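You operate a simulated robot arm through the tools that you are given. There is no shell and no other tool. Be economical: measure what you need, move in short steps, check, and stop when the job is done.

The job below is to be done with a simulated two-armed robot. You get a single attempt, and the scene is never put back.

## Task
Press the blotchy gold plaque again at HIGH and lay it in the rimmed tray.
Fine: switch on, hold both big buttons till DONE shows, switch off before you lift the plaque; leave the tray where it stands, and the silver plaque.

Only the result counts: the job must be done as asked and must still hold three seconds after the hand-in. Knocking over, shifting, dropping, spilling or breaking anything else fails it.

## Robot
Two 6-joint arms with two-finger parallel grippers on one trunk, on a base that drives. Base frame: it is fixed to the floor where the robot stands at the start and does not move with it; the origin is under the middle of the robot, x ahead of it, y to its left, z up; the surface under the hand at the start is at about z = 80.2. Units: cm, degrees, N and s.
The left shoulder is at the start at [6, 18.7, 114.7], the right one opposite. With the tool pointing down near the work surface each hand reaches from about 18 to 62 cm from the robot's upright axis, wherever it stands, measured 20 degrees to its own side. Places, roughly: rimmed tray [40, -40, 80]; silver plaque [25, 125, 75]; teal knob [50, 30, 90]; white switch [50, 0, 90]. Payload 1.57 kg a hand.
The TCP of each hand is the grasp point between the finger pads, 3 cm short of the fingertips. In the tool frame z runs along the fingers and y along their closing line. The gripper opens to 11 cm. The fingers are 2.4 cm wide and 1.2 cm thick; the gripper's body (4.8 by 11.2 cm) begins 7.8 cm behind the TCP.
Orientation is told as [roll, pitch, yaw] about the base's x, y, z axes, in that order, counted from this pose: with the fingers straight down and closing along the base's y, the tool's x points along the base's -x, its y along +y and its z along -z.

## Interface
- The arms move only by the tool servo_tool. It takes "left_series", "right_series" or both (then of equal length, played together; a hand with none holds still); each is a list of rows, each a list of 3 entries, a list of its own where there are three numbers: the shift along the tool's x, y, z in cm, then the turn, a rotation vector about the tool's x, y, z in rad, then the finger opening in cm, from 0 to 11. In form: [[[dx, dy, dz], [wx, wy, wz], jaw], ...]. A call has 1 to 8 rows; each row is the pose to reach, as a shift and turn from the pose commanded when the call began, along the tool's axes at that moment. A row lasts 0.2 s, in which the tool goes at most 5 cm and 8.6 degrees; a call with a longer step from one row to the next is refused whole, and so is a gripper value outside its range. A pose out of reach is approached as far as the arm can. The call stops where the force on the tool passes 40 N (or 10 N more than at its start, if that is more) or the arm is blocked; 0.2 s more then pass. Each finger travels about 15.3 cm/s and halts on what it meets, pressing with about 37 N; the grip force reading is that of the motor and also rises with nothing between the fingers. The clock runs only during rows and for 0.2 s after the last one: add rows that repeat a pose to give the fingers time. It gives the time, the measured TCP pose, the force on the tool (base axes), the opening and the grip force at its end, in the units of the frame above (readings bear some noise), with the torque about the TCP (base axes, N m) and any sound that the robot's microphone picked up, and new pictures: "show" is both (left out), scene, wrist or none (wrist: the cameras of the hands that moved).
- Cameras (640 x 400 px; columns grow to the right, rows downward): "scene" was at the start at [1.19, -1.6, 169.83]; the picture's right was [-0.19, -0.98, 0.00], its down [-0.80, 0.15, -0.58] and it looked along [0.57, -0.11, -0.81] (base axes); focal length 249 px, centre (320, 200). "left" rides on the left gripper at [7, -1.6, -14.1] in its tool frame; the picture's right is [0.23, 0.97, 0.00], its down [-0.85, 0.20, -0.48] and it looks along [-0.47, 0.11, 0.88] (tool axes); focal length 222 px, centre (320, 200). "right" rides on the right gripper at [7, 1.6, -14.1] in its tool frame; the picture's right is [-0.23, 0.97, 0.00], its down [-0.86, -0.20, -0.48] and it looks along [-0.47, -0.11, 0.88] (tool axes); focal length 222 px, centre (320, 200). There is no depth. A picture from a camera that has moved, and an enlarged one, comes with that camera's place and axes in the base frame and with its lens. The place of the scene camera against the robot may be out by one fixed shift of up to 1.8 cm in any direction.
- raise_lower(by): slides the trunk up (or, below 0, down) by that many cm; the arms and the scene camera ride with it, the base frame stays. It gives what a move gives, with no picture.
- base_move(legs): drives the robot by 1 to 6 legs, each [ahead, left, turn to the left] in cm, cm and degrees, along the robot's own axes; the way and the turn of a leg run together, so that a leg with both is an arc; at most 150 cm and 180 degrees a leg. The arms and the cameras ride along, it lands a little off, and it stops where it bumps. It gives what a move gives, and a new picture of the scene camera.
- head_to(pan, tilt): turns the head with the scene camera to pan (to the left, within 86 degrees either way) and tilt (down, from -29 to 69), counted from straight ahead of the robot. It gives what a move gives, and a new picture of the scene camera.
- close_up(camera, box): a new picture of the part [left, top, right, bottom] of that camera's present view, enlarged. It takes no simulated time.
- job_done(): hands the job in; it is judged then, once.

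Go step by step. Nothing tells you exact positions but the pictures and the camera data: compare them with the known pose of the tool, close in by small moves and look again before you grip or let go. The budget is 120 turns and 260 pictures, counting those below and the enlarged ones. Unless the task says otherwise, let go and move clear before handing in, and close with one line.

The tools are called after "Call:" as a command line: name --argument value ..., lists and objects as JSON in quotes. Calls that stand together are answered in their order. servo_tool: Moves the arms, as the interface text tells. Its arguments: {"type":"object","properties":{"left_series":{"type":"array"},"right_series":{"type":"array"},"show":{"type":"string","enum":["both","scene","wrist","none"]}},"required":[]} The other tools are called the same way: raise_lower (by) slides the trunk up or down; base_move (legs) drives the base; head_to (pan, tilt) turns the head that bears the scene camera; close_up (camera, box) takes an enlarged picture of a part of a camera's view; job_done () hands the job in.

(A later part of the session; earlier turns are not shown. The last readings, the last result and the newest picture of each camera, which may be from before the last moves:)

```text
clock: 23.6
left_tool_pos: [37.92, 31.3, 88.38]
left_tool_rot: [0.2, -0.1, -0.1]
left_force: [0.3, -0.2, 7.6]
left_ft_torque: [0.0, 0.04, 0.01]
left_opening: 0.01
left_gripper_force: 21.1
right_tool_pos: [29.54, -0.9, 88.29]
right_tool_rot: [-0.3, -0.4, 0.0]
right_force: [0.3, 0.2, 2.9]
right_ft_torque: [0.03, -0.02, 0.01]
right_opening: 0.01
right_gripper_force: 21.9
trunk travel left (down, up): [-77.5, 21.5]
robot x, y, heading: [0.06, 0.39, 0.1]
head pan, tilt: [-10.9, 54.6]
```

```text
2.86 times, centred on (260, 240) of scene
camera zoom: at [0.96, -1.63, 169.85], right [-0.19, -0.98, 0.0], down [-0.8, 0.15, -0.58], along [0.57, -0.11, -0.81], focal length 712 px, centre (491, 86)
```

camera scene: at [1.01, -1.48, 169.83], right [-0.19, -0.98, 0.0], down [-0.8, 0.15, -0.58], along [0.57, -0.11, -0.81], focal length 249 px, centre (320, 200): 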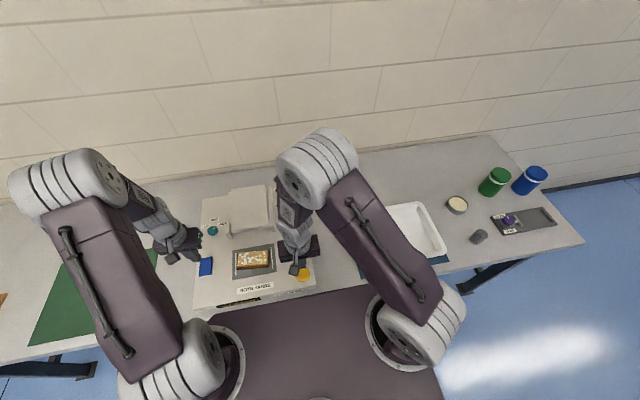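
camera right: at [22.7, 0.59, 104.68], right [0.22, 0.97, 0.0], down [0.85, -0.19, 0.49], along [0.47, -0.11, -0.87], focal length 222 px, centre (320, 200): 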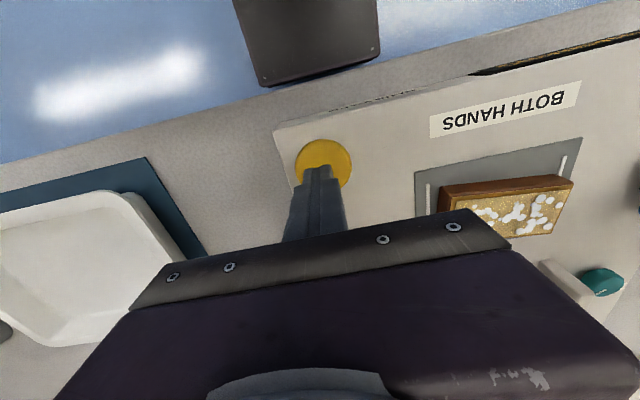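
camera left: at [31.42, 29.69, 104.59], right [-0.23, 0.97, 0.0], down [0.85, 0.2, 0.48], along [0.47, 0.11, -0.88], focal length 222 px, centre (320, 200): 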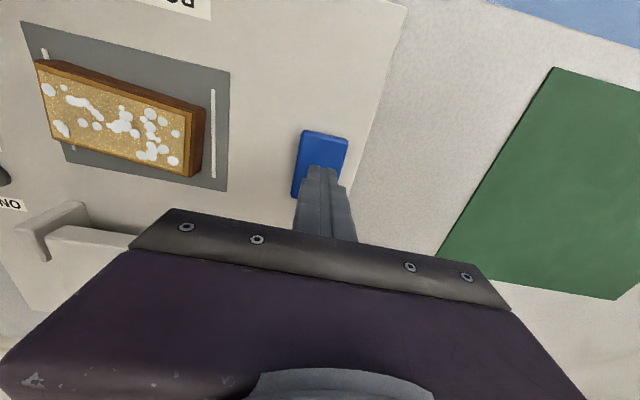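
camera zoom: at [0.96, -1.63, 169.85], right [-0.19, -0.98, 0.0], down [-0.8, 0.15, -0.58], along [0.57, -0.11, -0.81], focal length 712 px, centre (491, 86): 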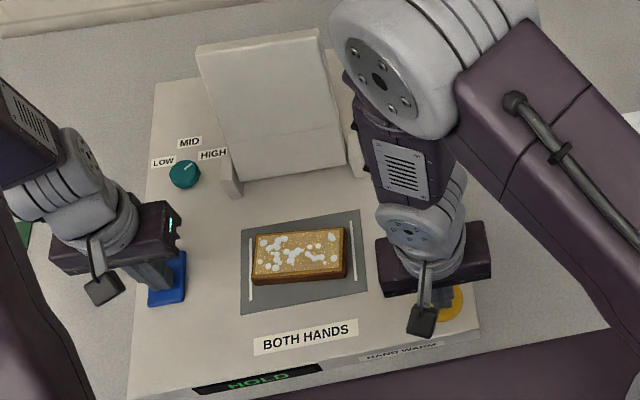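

HOLD shows and the lid begins to swing over. I press a touch further for margin and keep holding.

Call:
servo_tool --left_series '[[[0, 0, 0.1], [0, 0, 0], 0], [[0, 0, 0.1], [0, 0, 0], 0], [[0, 0, 0.1], [0, 0, 0], 0], [[0, 0, 0.1], [0, 0, 0], 0], [[0, 0, 0.1], [0, 0, 0], 0], [[0, 0, 0.1], [0, 0, 0], 0], [[0, 0, 0.1], [0, 0, 0], 0], [[0, 0, 0.1], [0, 0, 0], 0]]' --right_series '[[[0, 0, 0.2], [0, 0, 0], 0], [[0, 0, 0.2], [0, 0, 0], 0], [[0, 0, 0.2], [0, 0, 0], 0], [[0, 0, 0.2], [0, 0, 0], 0], [[0, 0, 0.2], [0, 0, 0], 0], [[0, 0, 0.2], [0, 0, 0], 0], [[0, 0, 0.2], [0, 0, 0], 0], [[0, 0, 0.2], [0, 0, 0], 0]]' --show "none"

Call:
close_up --camera "scene" --box '[180, 170, 340, 310]'

```text
clock: 25.4
left_tool_pos: [37.9, 31.26, 88.22]
left_tool_rot: [0.1, -0.2, -0.2]
left_force: [10.5, 1.4, 20.8]
left_ft_torque: [0.03, -0.23, -0.03]
left_opening: 0.01
left_gripper_force: 21.2
right_tool_pos: [29.35, -0.88, 88.15]
right_tool_rot: [-0.4, -0.5, 0.2]
right_force: [-4.0, 3.8, 11.6]
right_ft_torque: [0.11, 0.09, 0.06]
right_opening: 0.0
right_gripper_force: 21.0
trunk travel left (down, up): [-77.5, 21.5]
robot x, y, heading: [0.5, 0.03, -0.1]
head pan, tilt: [-10.9, 54.6]
```

```text
2.86 times, centred on (260, 240) of scene
camera zoom: at [0.89, -1.63, 169.84], right [-0.19, -0.98, 0.0], down [-0.8, 0.15, -0.58], along [0.57, -0.11, -0.81], focal length 712 px, centre (491, 86)
```

zoom: 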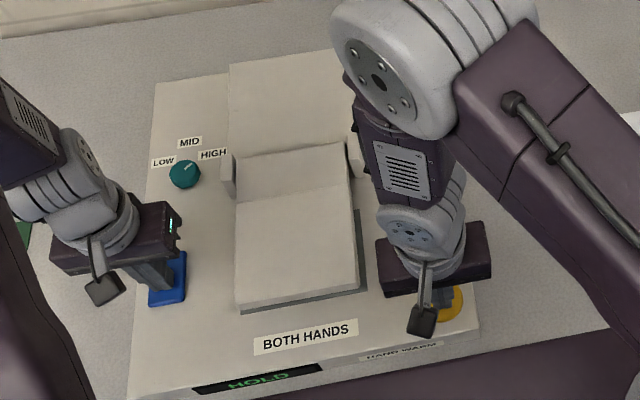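

The lid is closed over the plaque and HOLD is still shown. I keep both buttons pressed.

Call:
servo_tool --left_series '[[[0, 0, 0], [0, 0, 0], 0], [[0, 0, 0], [0, 0, 0], 0], [[0, 0, 0], [0, 0, 0], 0], [[0, 0, 0], [0, 0, 0], 0], [[0, 0, 0], [0, 0, 0], 0], [[0, 0, 0], [0, 0, 0], 0], [[0, 0, 0], [0, 0, 0], 0], [[0, 0, 0], [0, 0, 0], 0]]' --show "none"

Call:
close_up --camera "scene" --box '[180, 230, 340, 310]'

Call:
servo_tool --left_series '[[[0, 0, 0], [0, 0, 0], 0], [[0, 0, 0], [0, 0, 0], 0], [[0, 0, 0], [0, 0, 0], 0], [[0, 0, 0], [0, 0, 0], 0], [[0, 0, 0], [0, 0, 0], 0], [[0, 0, 0], [0, 0, 0], 0], [[0, 0, 0], [0, 0, 0], 0], [[0, 0, 0], [0, 0, 0], 0]]' --show "none"

Call:
close_up --camera "scene" --box '[180, 230, 340, 310]'

```text
clock: 27.2
left_tool_pos: [37.73, 31.25, 88.25]
left_tool_rot: [0.1, -0.1, -0.1]
left_force: [8.1, 4.8, 22.1]
left_ft_torque: [0.14, -0.19, 0.0]
left_opening: 0.0
left_gripper_force: 20.9
right_tool_pos: [29.34, -0.87, 88.24]
right_tool_rot: [-0.3, -0.4, 0.1]
right_force: [-1.8, 0.4, 11.5]
right_ft_torque: [0.01, -0.02, -0.01]
right_opening: 0.01
right_gripper_force: 21.7
trunk travel left (down, up): [-77.5, 21.5]
robot x, y, heading: [-0.25, 0.05, 0.1]
head pan, tilt: [-10.9, 54.6]
```

```text
4.00 times, centred on (260, 270) of scene
camera zoom: at [0.88, -1.64, 169.84], right [-0.19, -0.98, 0.0], down [-0.8, 0.15, -0.58], along [0.57, -0.11, -0.81], focal length 997 px, centre (560, -80)
```

zoom: 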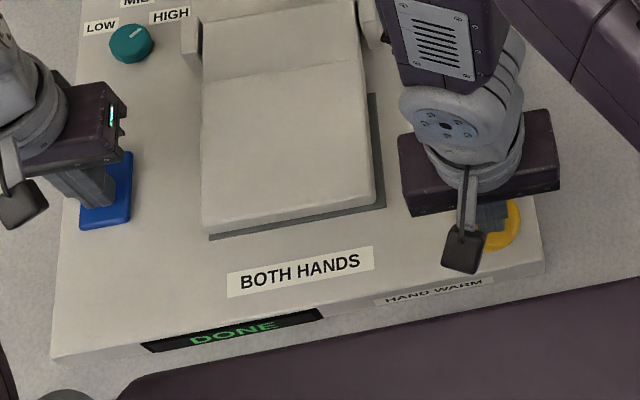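

```text
clock: 29.0
left_tool_pos: [37.76, 31.24, 88.29]
left_tool_rot: [0.1, -0.2, -0.1]
left_force: [4.0, 4.4, 21.4]
left_ft_torque: [0.13, -0.09, -0.01]
left_opening: 0.0
left_gripper_force: 21.2
right_tool_pos: [29.35, -0.89, 88.38]
right_tool_rot: [-0.4, -0.3, 0.1]
right_force: [2.7, -0.7, 12.1]
right_ft_torque: [0.01, -0.06, -0.02]
right_opening: 0.0
right_gripper_force: 21.7
trunk travel left (down, up): [-77.5, 21.5]
robot x, y, heading: [0.15, 0.12, 0.1]
head pan, tilt: [-10.9, 54.6]
```

```text
4.00 times, centred on (260, 270) of scene
camera zoom: at [0.87, -1.65, 169.84], right [-0.19, -0.98, 0.0], down [-0.8, 0.15, -0.58], along [0.57, -0.11, -0.81], focal length 997 px, centre (560, -80)
```

zoom: 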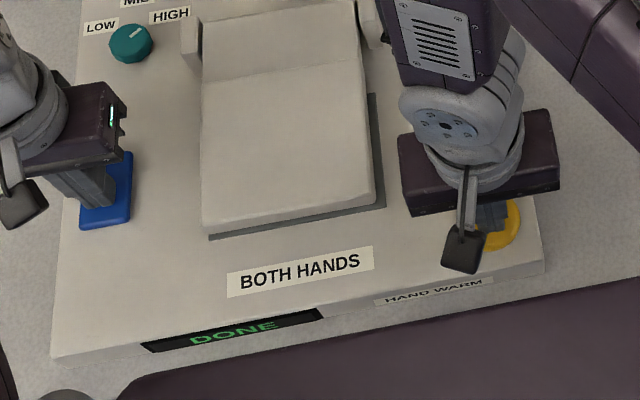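

DONE shows. I lift both hands straight off the buttons and wait for the lid.

Call:
servo_tool --left_series '[[[0, 0, -2], [0, 0, 0], 0], [[0, 0, -5], [0, 0, 0], 0], [[0, 2, -8], [0, 0, 0], 0], [[0, 2, -8], [0, 0, 0], 0], [[0, 2, -8], [0, 0, 0], 0], [[0, 2, -8], [0, 0, 0], 0], [[0, 2, -8], [0, 0, 0], 0], [[0, 2, -8], [0, 0, 0], 0]]' --right_series '[[[0, 0, -2], [0, 0, 0], 0], [[0, 0, -5], [0, 0, 0], 0], [[0, 0, -6], [0, 0, 0], 0], [[0, 0, -6], [0, 0, 0], 0], [[0, 0, -6], [0, 0, 0], 0], [[0, 0, -6], [0, 0, 0], 0], [[0, 0, -6], [0, 0, 0], 0], [[0, 0, -6], [0, 0, 0], 0]]' --show "none"

Call:
close_up --camera "scene" --box '[180, 170, 340, 310]'

Call:
close_up --camera "left" --box '[0, 0, 320, 230]'

```text
clock: 30.8
left_tool_pos: [37.83, 33.38, 96.39]
left_tool_rot: [0.1, -0.1, -0.2]
left_force: [0.2, -0.1, -0.7]
left_ft_torque: [-0.01, 0.04, 0.03]
left_opening: 0.0
left_gripper_force: 21.7
right_tool_pos: [29.29, -0.86, 94.26]
right_tool_rot: [-0.4, -0.4, 0.1]
right_force: [0.1, 0.2, -1.4]
right_ft_torque: [0.0, 0.02, 0.0]
right_opening: 0.0
right_gripper_force: 21.3
trunk travel left (down, up): [-77.5, 21.5]
robot x, y, heading: [-0.11, 0.23, 0.2]
head pan, tilt: [-10.9, 54.6]
```

```text
2.86 times, centred on (260, 240) of scene
camera zoom: at [1.06, -1.55, 169.83], right [-0.19, -0.98, 0.0], down [-0.8, 0.15, -0.58], along [0.57, -0.11, -0.81], focal length 712 px, centre (491, 86)
```

zoom: 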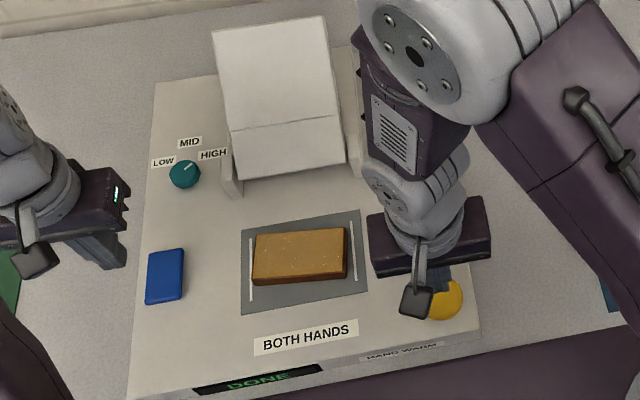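

```text
1.74 times, centred on (160, 115) of left
camera zoom: at [30.82, 31.72, 110.37], right [-0.23, 0.97, 0.0], down [0.86, 0.2, 0.48], along [0.47, 0.11, -0.88], focal length 386 px, centre (598, 348)
```

zoom: 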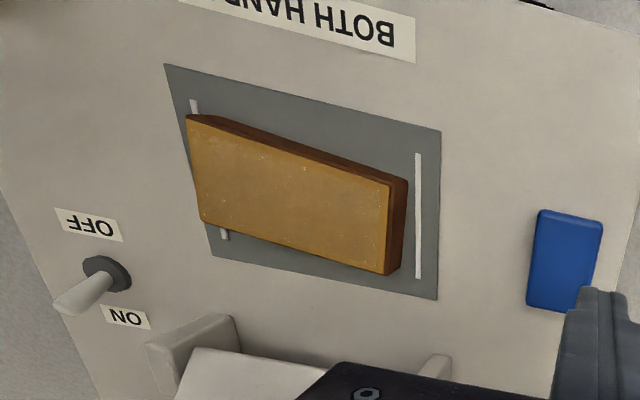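

The plaque came out clean. Now I take the right hand over behind the switch lever to push it back to OFF.

Call:
servo_tool --right_series '[[[-2, 0, -3], [0, 0, 0], 0], [[-6, 0.3, -5], [0, 0, 0], 0], [[-10.5, 0.6, -5], [0, 0, 0], 0], [[-15, 0.9, -5], [0, 0, 0], 0], [[-19.5, 1.1, -5], [0, 0, 0], 0], [[-23, 1.1, -5], [0, 0, 0], 0], [[-23, 1.1, -2], [0, 0, 0], 0], [[-23, 1.1, 0], [0, 0, 0], 0]]' --show "both"

Call:
close_up --camera "left" --box '[0, 0, 320, 230]'

```text
clock: 32.6
left_tool_pos: [37.82, 33.44, 96.32]
left_tool_rot: [0.1, 0.0, -0.1]
left_force: [-0.3, 0.3, 0.3]
left_ft_torque: [0.0, -0.03, -0.01]
left_opening: 0.0
left_gripper_force: 21.7
right_tool_pos: [52.35, 0.4, 94.28]
right_tool_rot: [-0.4, -0.3, 0.0]
right_force: [-0.7, -0.6, -0.4]
right_ft_torque: [0.04, 0.02, 0.02]
right_opening: 0.02
right_gripper_force: 21.3
trunk travel left (down, up): [-77.5, 21.5]
robot x, y, heading: [-0.1, 0.21, 0.0]
head pan, tilt: [-10.9, 54.6]
camera scene: at [1.14, -1.54, 169.83], right [-0.19, -0.98, 0.0], down [-0.8, 0.15, -0.58], along [0.57, -0.11, -0.82], focal length 249 px, centre (320, 200)
camera right: at [45.4, 2.06, 108.38], right [0.22, 0.97, -0.01], down [0.85, -0.19, 0.48], along [0.47, -0.11, -0.87], focal length 222 px, centre (320, 200)
```

scene: 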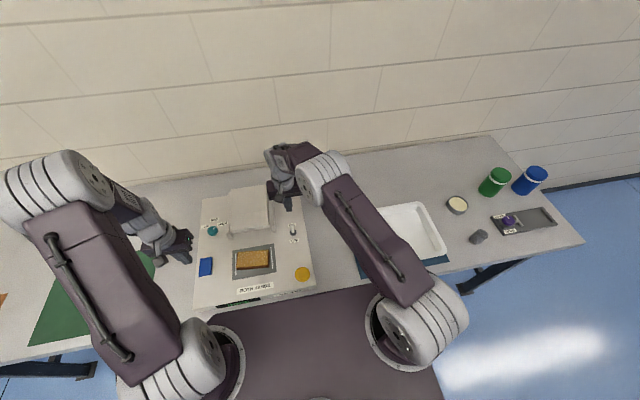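
right: 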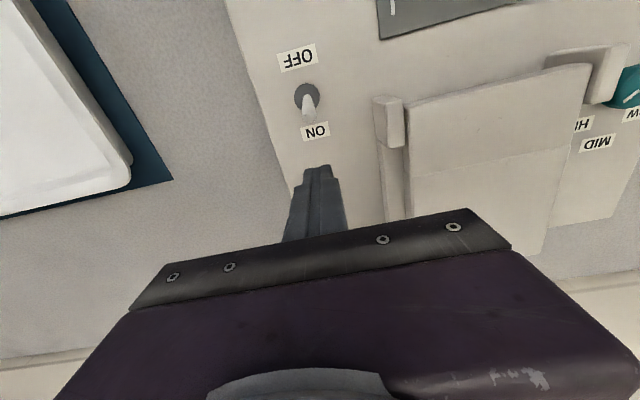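

```text
1.74 times, centred on (160, 115) of left
camera zoom: at [30.87, 31.73, 110.36], right [-0.23, 0.97, 0.0], down [0.86, 0.2, 0.48], along [0.47, 0.11, -0.88], focal length 386 px, centre (598, 348)
```

zoom: 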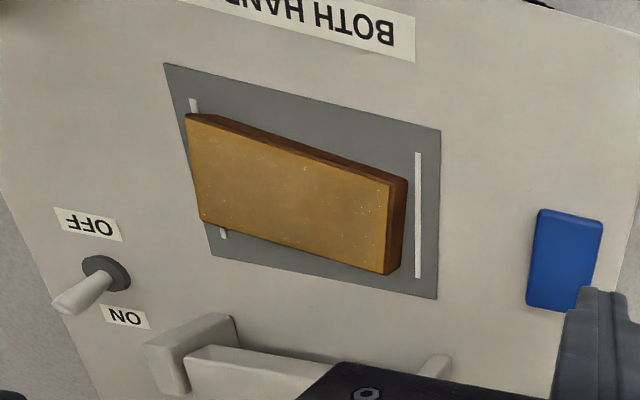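

The lever tip is at about [48.4, 0.2, 86.5] and the hand is clear behind it. I go down and pull it towards OFF.

Call:
servo_tool --right_series '[[[0, -0.1, 2], [0, 0, 0], 0], [[0, -0.2, 4.3], [0, 0, 0], 0], [[0, -0.2, 6.2], [0, 0, 0], 0], [[0.8, -0.2, 6.2], [0, 0, 0], 0], [[1.8, -0.2, 6.2], [0, 0, 0], 0], [[2.8, -0.2, 6.2], [0, 0, 0], 0], [[3.8, -0.2, 6.2], [0, 0, 0], 0], [[4.5, -0.2, 6.2], [0, 0, 0], 0]]' --show "none"

Call:
close_up --camera "scene" --box '[180, 170, 340, 310]'

Call:
close_up --camera "left" --box '[0, 0, 320, 230]'

```text
clock: 34.4
left_tool_pos: [37.92, 33.43, 96.41]
left_tool_rot: [0.1, 0.0, -0.1]
left_force: [-0.5, -0.6, 0.3]
left_ft_torque: [-0.02, 0.03, 0.02]
left_opening: 0.01
left_gripper_force: 21.5
right_tool_pos: [48.03, -0.01, 88.21]
right_tool_rot: [-0.5, -0.4, 0.2]
right_force: [1.9, 0.8, 1.9]
right_ft_torque: [0.0, -0.08, -0.01]
right_opening: 0.0
right_gripper_force: 21.5
trunk travel left (down, up): [-77.5, 21.5]
robot x, y, heading: [-0.29, -0.17, 0.1]
head pan, tilt: [-10.9, 54.6]
```

```text
2.86 times, centred on (260, 240) of scene
camera zoom: at [1.13, -1.54, 169.83], right [-0.19, -0.98, 0.0], down [-0.8, 0.15, -0.58], along [0.57, -0.11, -0.82], focal length 712 px, centre (491, 86)
```

zoom: 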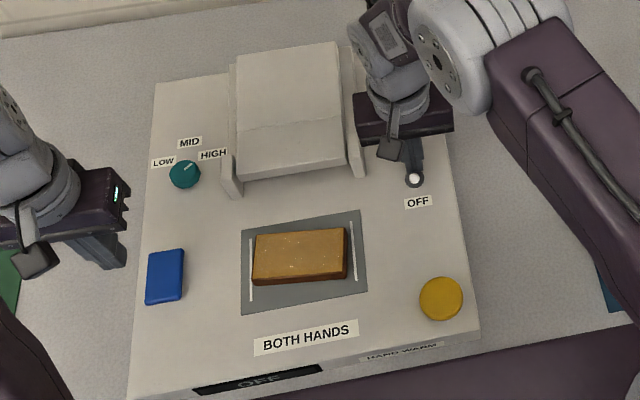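

```text
1.74 times, centred on (160, 115) of left
camera zoom: at [30.87, 31.73, 110.36], right [-0.23, 0.97, 0.0], down [0.86, 0.2, 0.48], along [0.47, 0.11, -0.88], focal length 386 px, centre (598, 348)
```

zoom: 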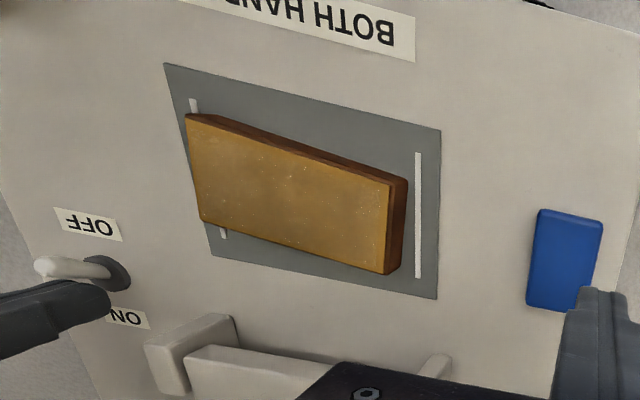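

OFF shows, so the machine is switched off. The plaque is centred about [38.2, 15.4], long side along y, turned about −5.5°. I bring the right hand above it, turning so that the fingers close along its short side.

Call:
servo_tool --right_series '[[[-1.5, 0, -2], [0, 0, 0], 0], [[-1, 0, -7], [0, 0, -0.1], 0], [[0, 0.5, -11.5], [0, 0, -0.24], 3], [[1.5, 3, -14.5], [0, 0, -0.38], 6], [[4, 7, -15.8], [0, 0, -0.52], 9], [[6.3, 11, -15.8], [0, 0, -0.66], 9], [[8.5, 14, -15.8], [0, 0, -0.8], 9], [[9.8, 15.4, -15.8], [0, 0, -0.94], 9]]' --show "none"

Call:
servo_tool --right_series '[[[0, 0, 0], [0, 0, -0.14], 9], [[0, 0, 0], [0, 0, -0.28], 9], [[0, 0, 0], [0, 0, -0.42], 9], [[0, 0, 0], [0, 0, -0.53], 9], [[0, 0, 0], [0, 0, -0.53], 9]]' --show "both"

```text
refused: row 2 steps farther than a row can; nothing moved
```

```text
clock: 35.6
left_tool_pos: [37.92, 33.4, 96.3]
left_tool_rot: [0.1, 0.1, 0.0]
left_force: [-0.2, -0.2, -0.7]
left_ft_torque: [0.02, -0.01, -0.01]
left_opening: 0.01
left_gripper_force: 21.3
right_tool_pos: [48.04, -0.02, 88.08]
right_tool_rot: [-0.5, 0.0, 30.6]
right_force: [-0.9, 0.0, 0.1]
right_ft_torque: [-0.04, -0.02, 0.04]
right_opening: 9.02
right_gripper_force: 0.0
trunk travel left (down, up): [-77.5, 21.5]
robot x, y, heading: [-0.06, 0.03, -0.0]
head pan, tilt: [-10.9, 54.6]
camera scene: at [1.1, -1.55, 169.83], right [-0.19, -0.98, 0.0], down [-0.8, 0.15, -0.58], along [0.57, -0.11, -0.82], focal length 249 px, centre (320, 200)
camera right: at [41.14, -2.05, 102.23], right [-0.3, 0.95, -0.01], down [0.83, 0.27, 0.48], along [0.46, 0.14, -0.88], focal length 222 px, centre (320, 200)
```

scene: 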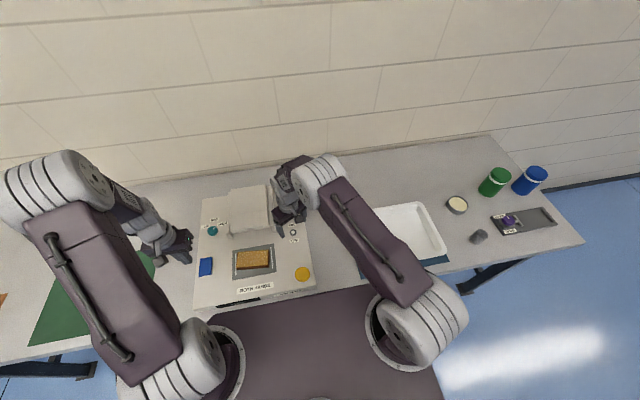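
right: 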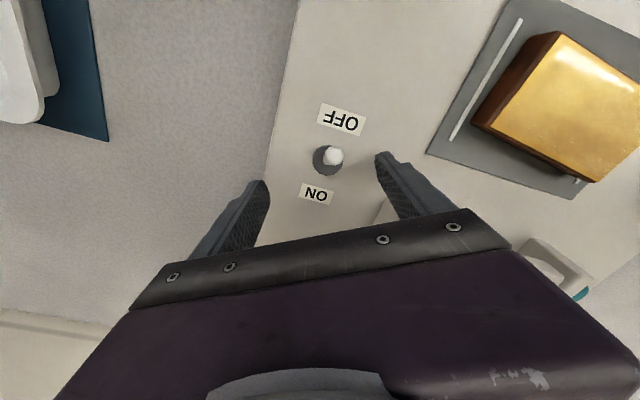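

That call slipped: the fingers opened beside the lever, but without contact, and the lever is still on OFF. I go straight up and then over the plaque.

Call:
servo_tool --right_series '[[[0, 0, -4.5], [0, 0, 0], 9], [[0, 0, -9], [0, 0, -0.13], 9], [[0.1, 0.5, -13.4], [0, 0, -0.27], 9], [[0.2, 4, -16], [0, 0, -0.41], 9], [[0.3, 8.5, -16], [0, 0, -0.55], 9], [[0.4, 13, -16], [0, 0, -0.69], 9], [[0.6, 16, -16], [0, 0, -0.82], 9], [[0.6, 18.2, -16], [0, 0, -0.94], 9]]' --show "both"

Call:
close_up --camera "scene" --box '[180, 170, 340, 310]'

```text
clock: 37.4
left_tool_pos: [37.72, 33.42, 96.31]
left_tool_rot: [0.2, -0.1, 0.0]
left_force: [0.0, -0.2, 0.2]
left_ft_torque: [0.04, -0.01, 0.06]
left_opening: 0.0
left_gripper_force: 21.5
right_tool_pos: [38.12, 15.62, 104.13]
right_tool_rot: [-0.4, 0.4, 84.5]
right_force: [-0.7, 0.4, -0.4]
right_ft_torque: [-0.03, 0.01, 0.02]
right_opening: 8.98
right_gripper_force: 0.1
trunk travel left (down, up): [-77.5, 21.5]
robot x, y, heading: [-0.13, 0.12, -0.1]
head pan, tilt: [-10.9, 54.6]
camera scene: at [1.06, -1.47, 169.83], right [-0.19, -0.98, 0.0], down [-0.8, 0.15, -0.58], along [0.57, -0.11, -0.81], focal length 249 px, centre (320, 200)
camera right: at [35.79, 8.88, 118.26], right [-0.95, 0.32, -0.01], down [0.28, 0.84, 0.47], along [0.16, 0.45, -0.88], focal length 222 px, centre (320, 200)
```

scene: 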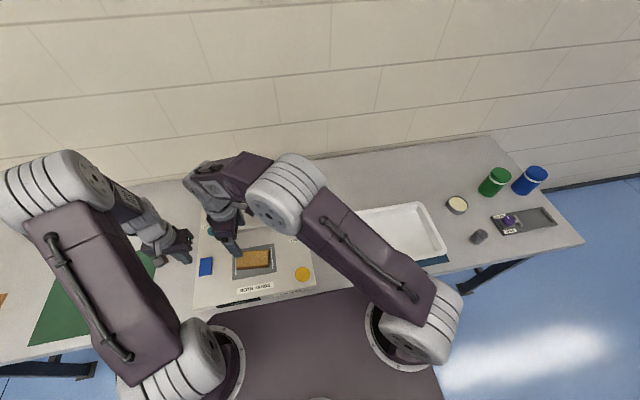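
right: 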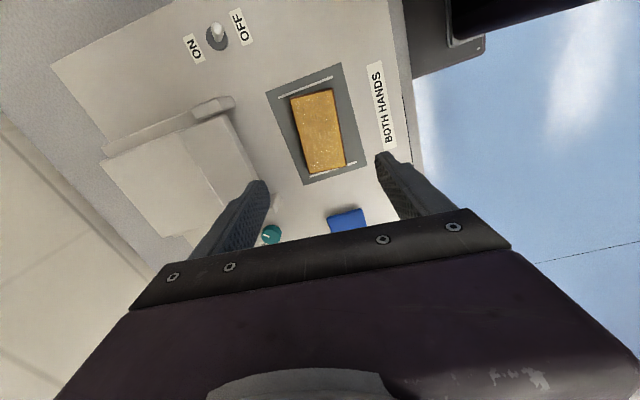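

```text
2.86 times, centred on (260, 240) of scene
camera zoom: at [1.06, -1.47, 169.83], right [-0.19, -0.98, 0.0], down [-0.8, 0.15, -0.58], along [0.57, -0.11, -0.81], focal length 712 px, centre (491, 86)
```

zoom: 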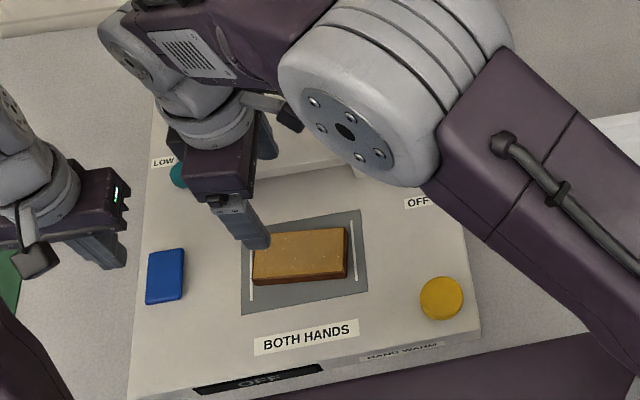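

The plaque's centre is confirmed at about [38.3, 15.2]. I descend to just above it and look again.

Call:
servo_tool --right_series '[[[0.25, -0.15, 4], [0, 0, 0], 9], [[0.25, -0.15, 8], [0, 0, 0], 9], [[0.25, -0.15, 11], [0, 0, 0], 9], [[0.25, -0.15, 12.8], [0, 0, 0], 9]]' --show "wrist"

Call:
close_up --camera "left" --box '[0, 0, 320, 230]'

```text
clock: 38.4
left_tool_pos: [37.79, 33.52, 96.28]
left_tool_rot: [0.1, 0.0, -0.1]
left_force: [0.0, 0.5, -0.1]
left_ft_torque: [-0.02, 0.01, -0.01]
left_opening: 0.0
left_gripper_force: 21.1
right_tool_pos: [38.45, 15.11, 91.22]
right_tool_rot: [-0.4, 0.3, 84.5]
right_force: [-0.3, -0.2, -0.1]
right_ft_torque: [-0.01, -0.03, 0.01]
right_opening: 9.01
right_gripper_force: 0.0
trunk travel left (down, up): [-77.5, 21.5]
robot x, y, heading: [-0.09, -0.01, 0.3]
head pan, tilt: [-10.9, 54.6]
camera right: at [36.02, 8.38, 105.32], right [-0.95, 0.32, -0.01], down [0.28, 0.83, 0.47], along [0.16, 0.45, -0.88], focal length 222 px, centre (320, 200)
```

right: 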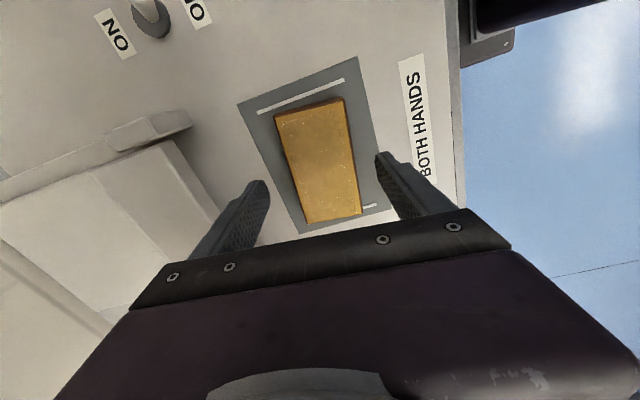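

```text
1.74 times, centred on (160, 115) of left
camera zoom: at [30.86, 31.74, 110.36], right [-0.23, 0.97, 0.0], down [0.86, 0.2, 0.48], along [0.47, 0.11, -0.88], focal length 386 px, centre (598, 348)
```

zoom: 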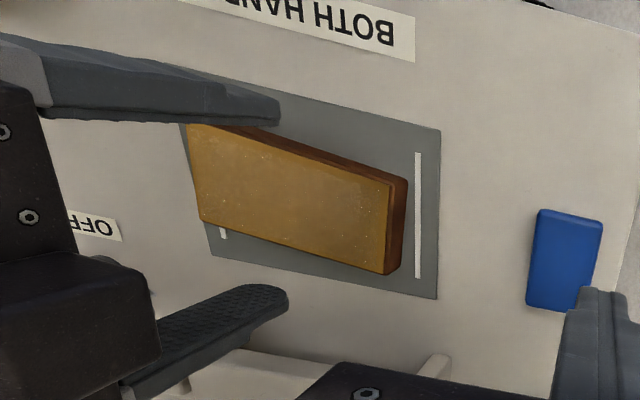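

The fingers straddle the plaque evenly. I go down with the tips just above the bed and close.

Call:
servo_tool --right_series '[[[0, 0, 1.2], [0, 0, 0], 9], [[0, 0, 2.4], [0, 0, 0], 9], [[0, 0, 3.4], [0, 0, 0], 9], [[0, 0, 3.4], [0, 0, 0], 7.5], [[0, 0, 3.4], [0, 0, 0], 6.3], [[0, 0, 3.4], [0, 0, 0], 5], [[0, 0, 3.4], [0, 0, 0], 4.5], [[0, 0, 3.4], [0, 0, 0], 4.5]]' --show "wrist"

Call:
close_up --camera "left" --box '[0, 0, 320, 230]'

```text
clock: 40.2
left_tool_pos: [37.89, 33.54, 96.31]
left_tool_rot: [0.1, 0.0, -0.1]
left_force: [-0.2, -0.5, 0.7]
left_ft_torque: [0.0, 0.01, 0.0]
left_opening: 0.0
left_gripper_force: 21.5
right_tool_pos: [38.36, 15.14, 87.8]
right_tool_rot: [-0.5, 0.4, 84.4]
right_force: [0.3, -0.7, -0.5]
right_ft_torque: [0.03, -0.02, 0.0]
right_opening: 5.94
right_gripper_force: 36.7
trunk travel left (down, up): [-77.5, 21.5]
robot x, y, heading: [0.19, -0.08, 0.2]
head pan, tilt: [-10.9, 54.6]
camera right: at [35.99, 8.49, 101.89], right [-0.95, 0.32, -0.01], down [0.28, 0.83, 0.47], along [0.16, 0.45, -0.88], focal length 222 px, centre (320, 200)
```

right: 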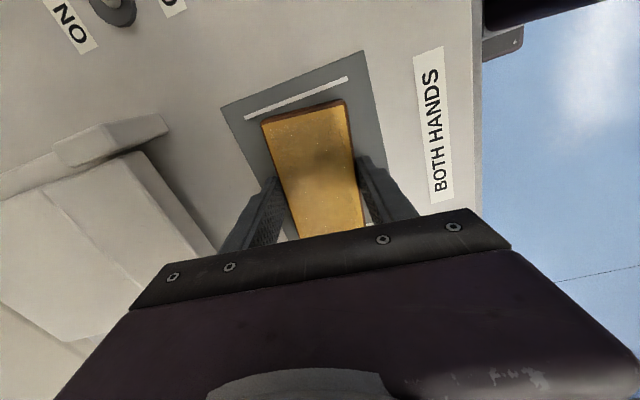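

```text
1.74 times, centred on (160, 115) of left
camera zoom: at [30.84, 31.74, 110.36], right [-0.23, 0.97, 0.0], down [0.86, 0.2, 0.48], along [0.47, 0.11, -0.88], focal length 386 px, centre (598, 348)
```

zoom: 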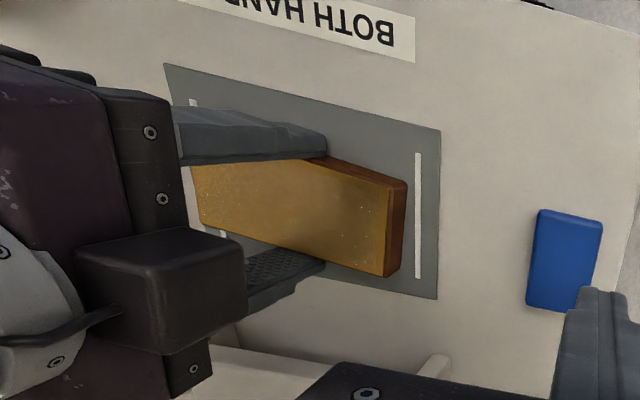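

The plaque is gripped (5.9 cm wide, 37 N). I lift it straight up.

Call:
servo_tool --right_series '[[[0, 0, -1.5], [0, 0, 0], 4.5], [[0, 0, -4], [0, 0, 0], 4.5], [[0, 0, -7], [0, 0, 0], 4.5], [[0, 0, -10], [0, 0, 0], 4.5], [[0, 0, -13], [0, 0, 0], 4.5], [[0, 0, -16], [0, 0, 0], 4.5], [[0, 0, -17], [0, 0, 0], 4.5]]' --show "both"

Call:
close_up --camera "scene" --box '[330, 180, 490, 300]'

```text
clock: 41.8
left_tool_pos: [37.85, 33.53, 96.21]
left_tool_rot: [0.1, 0.0, -0.1]
left_force: [-0.7, -0.4, 0.0]
left_ft_torque: [0.01, -0.03, 0.0]
left_opening: 0.03
left_gripper_force: 21.2
right_tool_pos: [38.26, 15.32, 104.81]
right_tool_rot: [-0.5, 0.4, 84.4]
right_force: [0.1, -0.7, -1.8]
right_ft_torque: [-0.01, 0.02, 0.0]
right_opening: 5.91
right_gripper_force: 36.4
trunk travel left (down, up): [-77.5, 21.5]
robot x, y, heading: [0.03, 0.17, 0.0]
head pan, tilt: [-10.9, 54.6]
camera scene: at [1.1, -1.53, 169.83], right [-0.19, -0.98, 0.0], down [-0.8, 0.15, -0.58], along [0.57, -0.11, -0.82], focal length 249 px, centre (320, 200)
camera right: at [35.9, 8.57, 118.88], right [-0.95, 0.32, -0.01], down [0.28, 0.83, 0.47], along [0.16, 0.45, -0.88], focal length 222 px, centre (320, 200)
```

scene: 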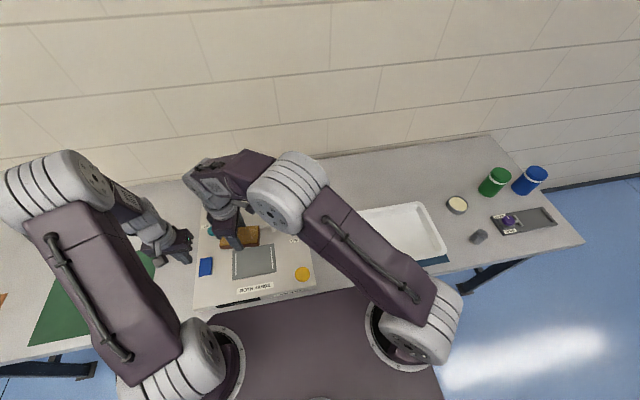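
right: 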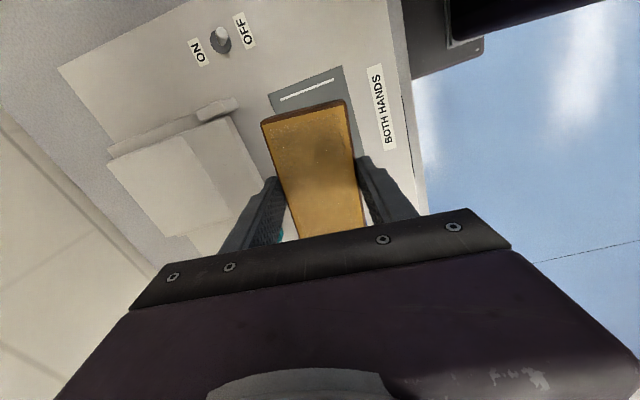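

```text
3.33 times, centred on (410, 240) of scene
camera zoom: at [1.1, -1.53, 169.83], right [-0.19, -0.98, 0.0], down [-0.8, 0.15, -0.58], along [0.57, -0.11, -0.82], focal length 831 px, centre (20, 67)
```

zoom: 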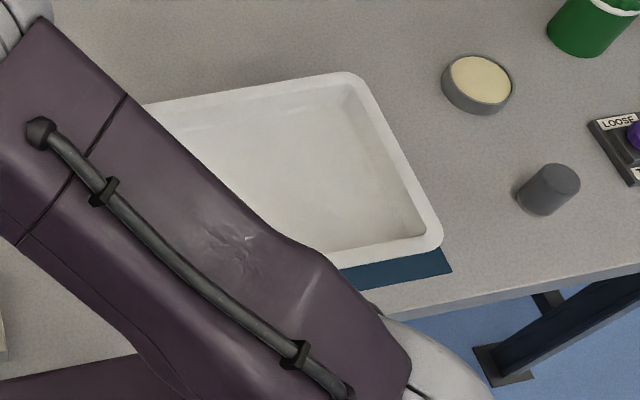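

The plaque is securely up. The tray spans about x 28–51, y −52 to −22, centred near [40, −37]. I carry the plaque over in steps.

Call:
servo_tool --right_series '[[[2.5, -0.33, 0], [0, 0, 0], 4.5], [[6, -0.79, 0], [0, 0, 0], 4.5], [[10, -1.31, 0], [0, 0, 0], 4.5], [[14, -1.83, 0], [0, 0, 0], 4.5], [[18, -2.36, 0], [0, 0, 0], 4.5], [[22, -2.88, 0], [0, 0, 0], 4.5], [[25.5, -3.34, 0], [0, 0, 0], 4.5], [[28, -3.67, 0], [0, 0, 0], 4.5]]' --show "scene"

```text
clock: 43.6
left_tool_pos: [37.81, 33.34, 96.33]
left_tool_rot: [0.2, -0.1, -0.1]
left_force: [0.5, -0.1, -0.4]
left_ft_torque: [-0.04, -0.02, -0.01]
left_opening: 0.0
left_gripper_force: 21.9
right_tool_pos: [39.39, -13.31, 105.11]
right_tool_rot: [-0.4, 0.3, 84.4]
right_force: [-0.1, -0.4, -2.3]
right_ft_torque: [0.0, 0.0, 0.04]
right_opening: 5.91
right_gripper_force: 37.1
trunk travel left (down, up): [-77.5, 21.5]
robot x, y, heading: [-0.43, 0.3, 0.1]
head pan, tilt: [-10.9, 54.6]
camera scene: at [1.11, -1.65, 169.83], right [-0.19, -0.98, 0.0], down [-0.8, 0.15, -0.58], along [0.57, -0.11, -0.82], focal length 249 px, centre (320, 200)
```

scene: 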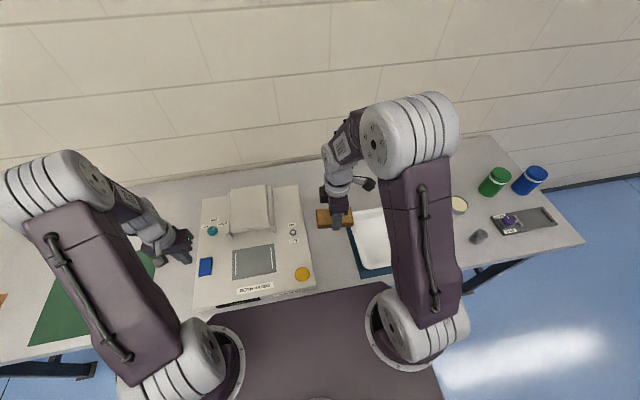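

Halfway there and all is clear. I continue to above the middle of the tray.

Call:
servo_tool --right_series '[[[2.5, -0.3, 0], [0, 0, 0], 4.5], [[6, -0.75, 0], [0, 0, 0], 4.5], [[10, -1.25, 0], [0, 0, 0], 4.5], [[14, -1.75, 0], [0, 0, 0], 4.5], [[18, -2.2, 0], [0, 0, 0], 4.5], [[21.5, -2.65, 0], [0, 0, 0], 4.5], [[23.5, -2.9, 0], [0, 0, 0], 4.5]]' --show "both"

Call:
close_up --camera "scene" --box '[330, 180, 490, 300]'

```text
clock: 45.2
left_tool_pos: [37.89, 33.52, 96.29]
left_tool_rot: [0.3, 0.0, -0.1]
left_force: [0.9, -0.8, 0.2]
left_ft_torque: [0.04, -0.01, 0.04]
left_opening: 0.0
left_gripper_force: 21.3
right_tool_pos: [39.71, -36.75, 105.21]
right_tool_rot: [-0.4, 0.3, 84.3]
right_force: [0.8, -0.2, -1.8]
right_ft_torque: [0.02, 0.03, 0.02]
right_opening: 5.94
right_gripper_force: 37.2
trunk travel left (down, up): [-77.5, 21.5]
robot x, y, heading: [-0.07, 0.04, 0.2]
head pan, tilt: [-10.9, 54.6]
camera scene: at [1.11, -1.64, 169.83], right [-0.19, -0.98, 0.0], down [-0.8, 0.15, -0.58], along [0.57, -0.11, -0.82], focal length 249 px, centre (320, 200)
camera right: at [37.3, -43.53, 119.29], right [-0.95, 0.32, -0.01], down [0.28, 0.83, 0.47], along [0.16, 0.45, -0.88], focal length 222 px, centre (320, 200)
```

scene: 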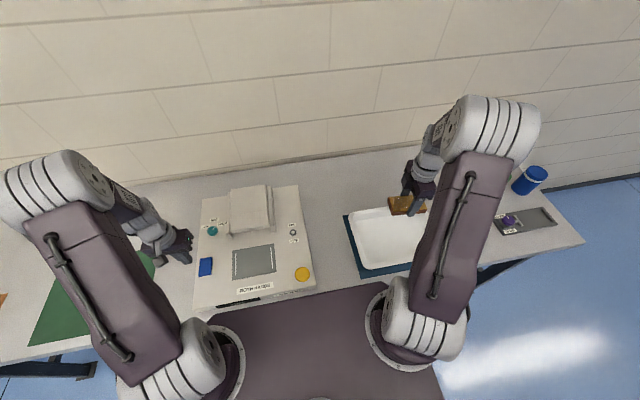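
right: 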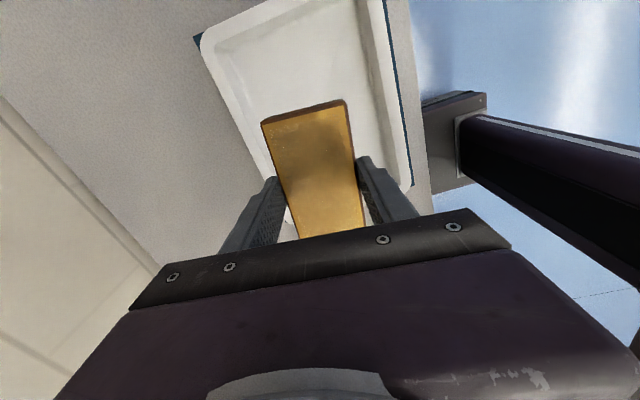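

```text
3.33 times, centred on (410, 240) of scene
camera zoom: at [1.11, -1.64, 169.83], right [-0.19, -0.98, 0.0], down [-0.8, 0.15, -0.58], along [0.57, -0.11, -0.82], focal length 831 px, centre (20, 67)
```

zoom: 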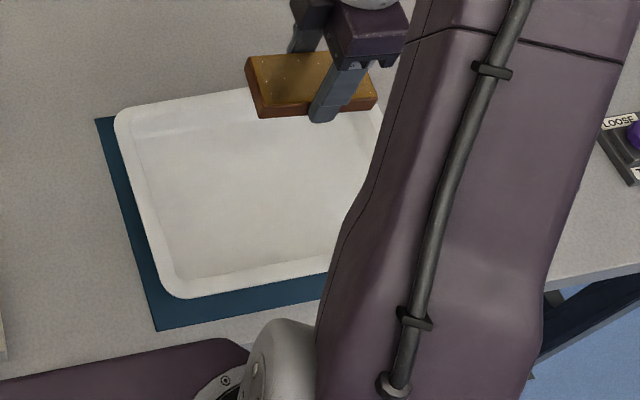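

The plaque hangs over the tray's middle. I lower it to a few centimetres above the tray floor.

Call:
servo_tool --right_series '[[[0.3, 0, 2], [0, 0, 0], 4.5], [[0.8, 0, 5], [0, 0, 0], 4.5], [[0.8, 0, 8], [0, 0, 0], 4.5], [[0.8, 0, 11], [0, 0, 0], 4.5], [[0.8, 0, 13.5], [0, 0, 0], 4.5], [[0.8, 0, 15.5], [0, 0, 0], 4.5], [[0.8, 0, 16.5], [0, 0, 0], 4.5]]' --show "wrist"

Call:
close_up --camera "scene" --box '[330, 180, 490, 300]'

```text
clock: 46.8
left_tool_pos: [37.79, 33.44, 96.35]
left_tool_rot: [0.3, 0.0, -0.1]
left_force: [-0.5, 0.1, -0.8]
left_ft_torque: [0.03, -0.04, 0.0]
left_opening: 0.02
left_gripper_force: 21.6
right_tool_pos: [39.68, -37.7, 88.61]
right_tool_rot: [-0.4, 0.3, 84.5]
right_force: [-0.7, 1.5, -2.3]
right_ft_torque: [-0.02, 0.02, 0.04]
right_opening: 5.95
right_gripper_force: 37.1
trunk travel left (down, up): [-77.5, 21.5]
robot x, y, heading: [-0.22, -0.21, 0.2]
head pan, tilt: [-10.9, 54.6]
camera right: at [37.44, -44.26, 102.75], right [-0.95, 0.32, -0.01], down [0.28, 0.83, 0.47], along [0.16, 0.45, -0.88], focal length 222 px, centre (320, 200)
```

right: 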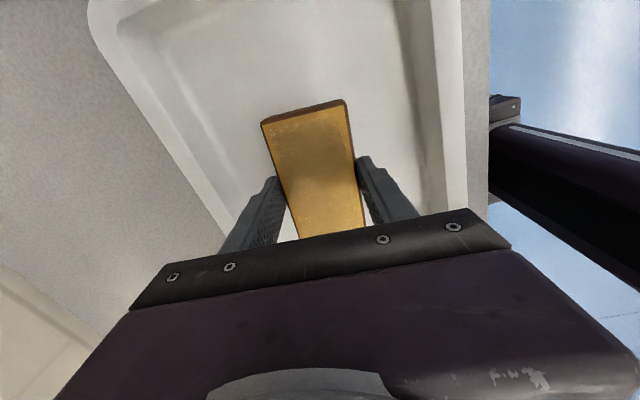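

```text
3.33 times, centred on (410, 240) of scene
camera zoom: at [1.13, -1.59, 169.83], right [-0.19, -0.98, 0.0], down [-0.8, 0.15, -0.58], along [0.57, -0.11, -0.82], focal length 831 px, centre (20, 67)
```

zoom: 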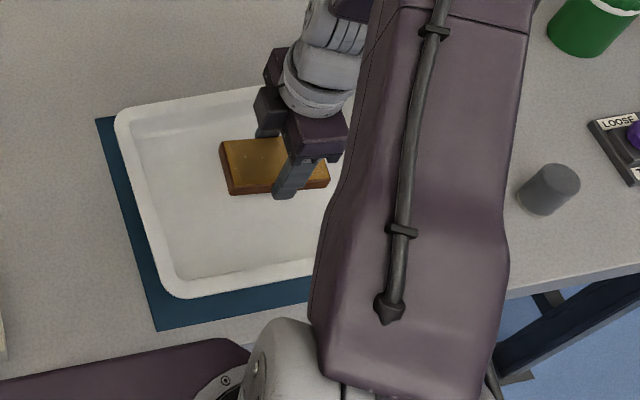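

Well inside the rim. I lower slowly until the plaque touches.

Call:
servo_tool --right_series '[[[0, 0, 0.4], [0, 0, 0], 4.5], [[0, 0, 0.8], [0, 0, 0], 4.5], [[0, 0, 1.2], [0, 0, 0], 4.5], [[0, 0, 1.6], [0, 0, 0], 4.5], [[0, 0, 2.0], [0, 0, 0], 4.5], [[0, 0, 2.3], [0, 0, 0], 4.5], [[0, 0, 2.6], [0, 0, 0], 4.5]]' --show "none"

Call:
close_up --camera "scene" --box '[350, 190, 440, 260]'

```text
clock: 48.4
left_tool_pos: [37.83, 33.41, 96.26]
left_tool_rot: [0.1, 0.0, -0.2]
left_force: [0.4, 0.7, 0.0]
left_ft_torque: [-0.05, -0.04, -0.01]
left_opening: 0.0
left_gripper_force: 20.9
right_tool_pos: [39.62, -37.61, 86.07]
right_tool_rot: [-0.4, 0.3, 84.5]
right_force: [-0.1, 0.2, -1.6]
right_ft_torque: [0.03, -0.01, 0.01]
right_opening: 5.94
right_gripper_force: 36.7
trunk travel left (down, up): [-77.5, 21.5]
robot x, y, heading: [-0.18, -0.03, 0.4]
head pan, tilt: [-10.9, 54.6]
```

```text
5.71 times, centred on (395, 225) of scene
camera zoom: at [1.11, -1.58, 169.83], right [-0.19, -0.98, 0.0], down [-0.8, 0.15, -0.58], along [0.57, -0.11, -0.82], focal length 1424 px, centre (-109, 57)
```

zoom: 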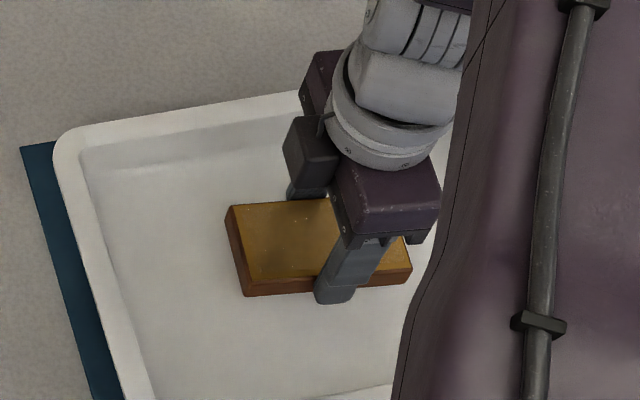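

Not yet touching; I keep lowering in small steps.

Call:
servo_tool --right_series '[[[0, 0, 0.25], [0, 0, 0], 4.5], [[0, 0, 0.5], [0, 0, 0], 4.5], [[0, 0, 0.75], [0, 0, 0], 4.5], [[0, 0, 1.0], [0, 0, 0], 4.5]]' --show "none"

```text
clock: 49.4
left_tool_pos: [37.92, 33.43, 96.34]
left_tool_rot: [0.2, -0.1, -0.2]
left_force: [-0.3, 0.0, 0.9]
left_ft_torque: [-0.01, 0.0, -0.01]
left_opening: 0.02
left_gripper_force: 21.1
right_tool_pos: [39.73, -37.59, 85.04]
right_tool_rot: [-0.4, 0.3, 84.5]
right_force: [0.2, 0.5, -1.3]
right_ft_torque: [-0.02, 0.0, -0.02]
right_opening: 5.94
right_gripper_force: 36.8
trunk travel left (down, up): [-77.5, 21.5]
robot x, y, heading: [-0.09, 0.06, 0.1]
head pan, tilt: [-10.9, 54.6]
```

Call:
servo_tool --right_series '[[[0, 0, 0.2], [0, 0, 0], 4.5], [[0, 0, 0.4], [0, 0, 0], 4.5], [[0, 0, 0.6], [0, 0, 0], 4.5]]' --show "none"

Call:
close_up --camera "scene" --box '[350, 190, 440, 260]'

```text
clock: 50.2
left_tool_pos: [37.75, 33.31, 96.24]
left_tool_rot: [0.2, 0.1, -0.1]
left_force: [0.1, -0.8, 0.5]
left_ft_torque: [-0.02, 0.0, 0.02]
left_opening: 0.01
left_gripper_force: 21.3
right_tool_pos: [39.78, -37.55, 84.48]
right_tool_rot: [-0.4, 0.4, 84.4]
right_force: [0.3, 0.6, -1.0]
right_ft_torque: [-0.03, 0.0, 0.02]
right_opening: 5.92
right_gripper_force: 37.1
trunk travel left (down, up): [-77.5, 21.5]
robot x, y, heading: [0.06, -0.02, 0.2]
head pan, tilt: [-10.9, 54.6]
```

```text
5.71 times, centred on (395, 225) of scene
camera zoom: at [1.1, -1.57, 169.83], right [-0.19, -0.98, 0.0], down [-0.8, 0.15, -0.58], along [0.57, -0.11, -0.82], focal length 1424 px, centre (-109, 57)
```

zoom: 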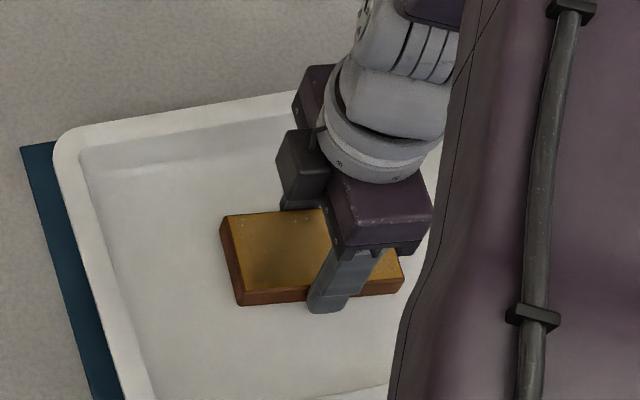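

Still no contact; a few more millimetres.

Call:
servo_tool --right_series '[[[0, 0, 0.15], [0, 0, 0], 4.5], [[0, 0, 0.3], [0, 0, 0], 4.5], [[0, 0, 0.4], [0, 0, 0], 4.5]]' --show "none"

Call:
servo_tool --right_series '[[[0, 0, 0.1], [0, 0, 0], 4.5], [[0, 0, 0.2], [0, 0, 0], 4.5]]' --show "none"

```text
clock: 51.0
left_tool_pos: [37.62, 33.52, 96.34]
left_tool_rot: [0.1, -0.1, -0.1]
left_force: [-0.3, -0.4, 0.2]
left_ft_torque: [-0.01, 0.02, 0.0]
left_opening: 0.02
left_gripper_force: 21.0
right_tool_pos: [39.66, -37.55, 84.21]
right_tool_rot: [-0.5, 0.5, 84.2]
right_force: [0.7, 0.5, 7.5]
right_ft_torque: [0.33, 0.22, -0.04]
right_opening: 5.92
right_gripper_force: 37.1
trunk travel left (down, up): [-77.5, 21.5]
robot x, y, heading: [-0.16, 0.32, -0.2]
head pan, tilt: [-10.9, 54.6]
```

```text
clock: 51.6
left_tool_pos: [37.7, 33.59, 96.41]
left_tool_rot: [0.0, -0.2, -0.1]
left_force: [-0.7, 0.6, -0.5]
left_ft_torque: [0.02, 0.0, -0.03]
left_opening: 0.0
left_gripper_force: 21.6
right_tool_pos: [39.79, -37.56, 84.18]
right_tool_rot: [-0.6, 0.5, 84.3]
right_force: [1.6, -3.0, 26.3]
right_ft_torque: [0.5, 0.54, 0.0]
right_opening: 5.96
right_gripper_force: 37.1
trunk travel left (down, up): [-77.5, 21.5]
robot x, y, heading: [-0.12, -0.03, -0.1]
head pan, tilt: [-10.9, 54.6]
```

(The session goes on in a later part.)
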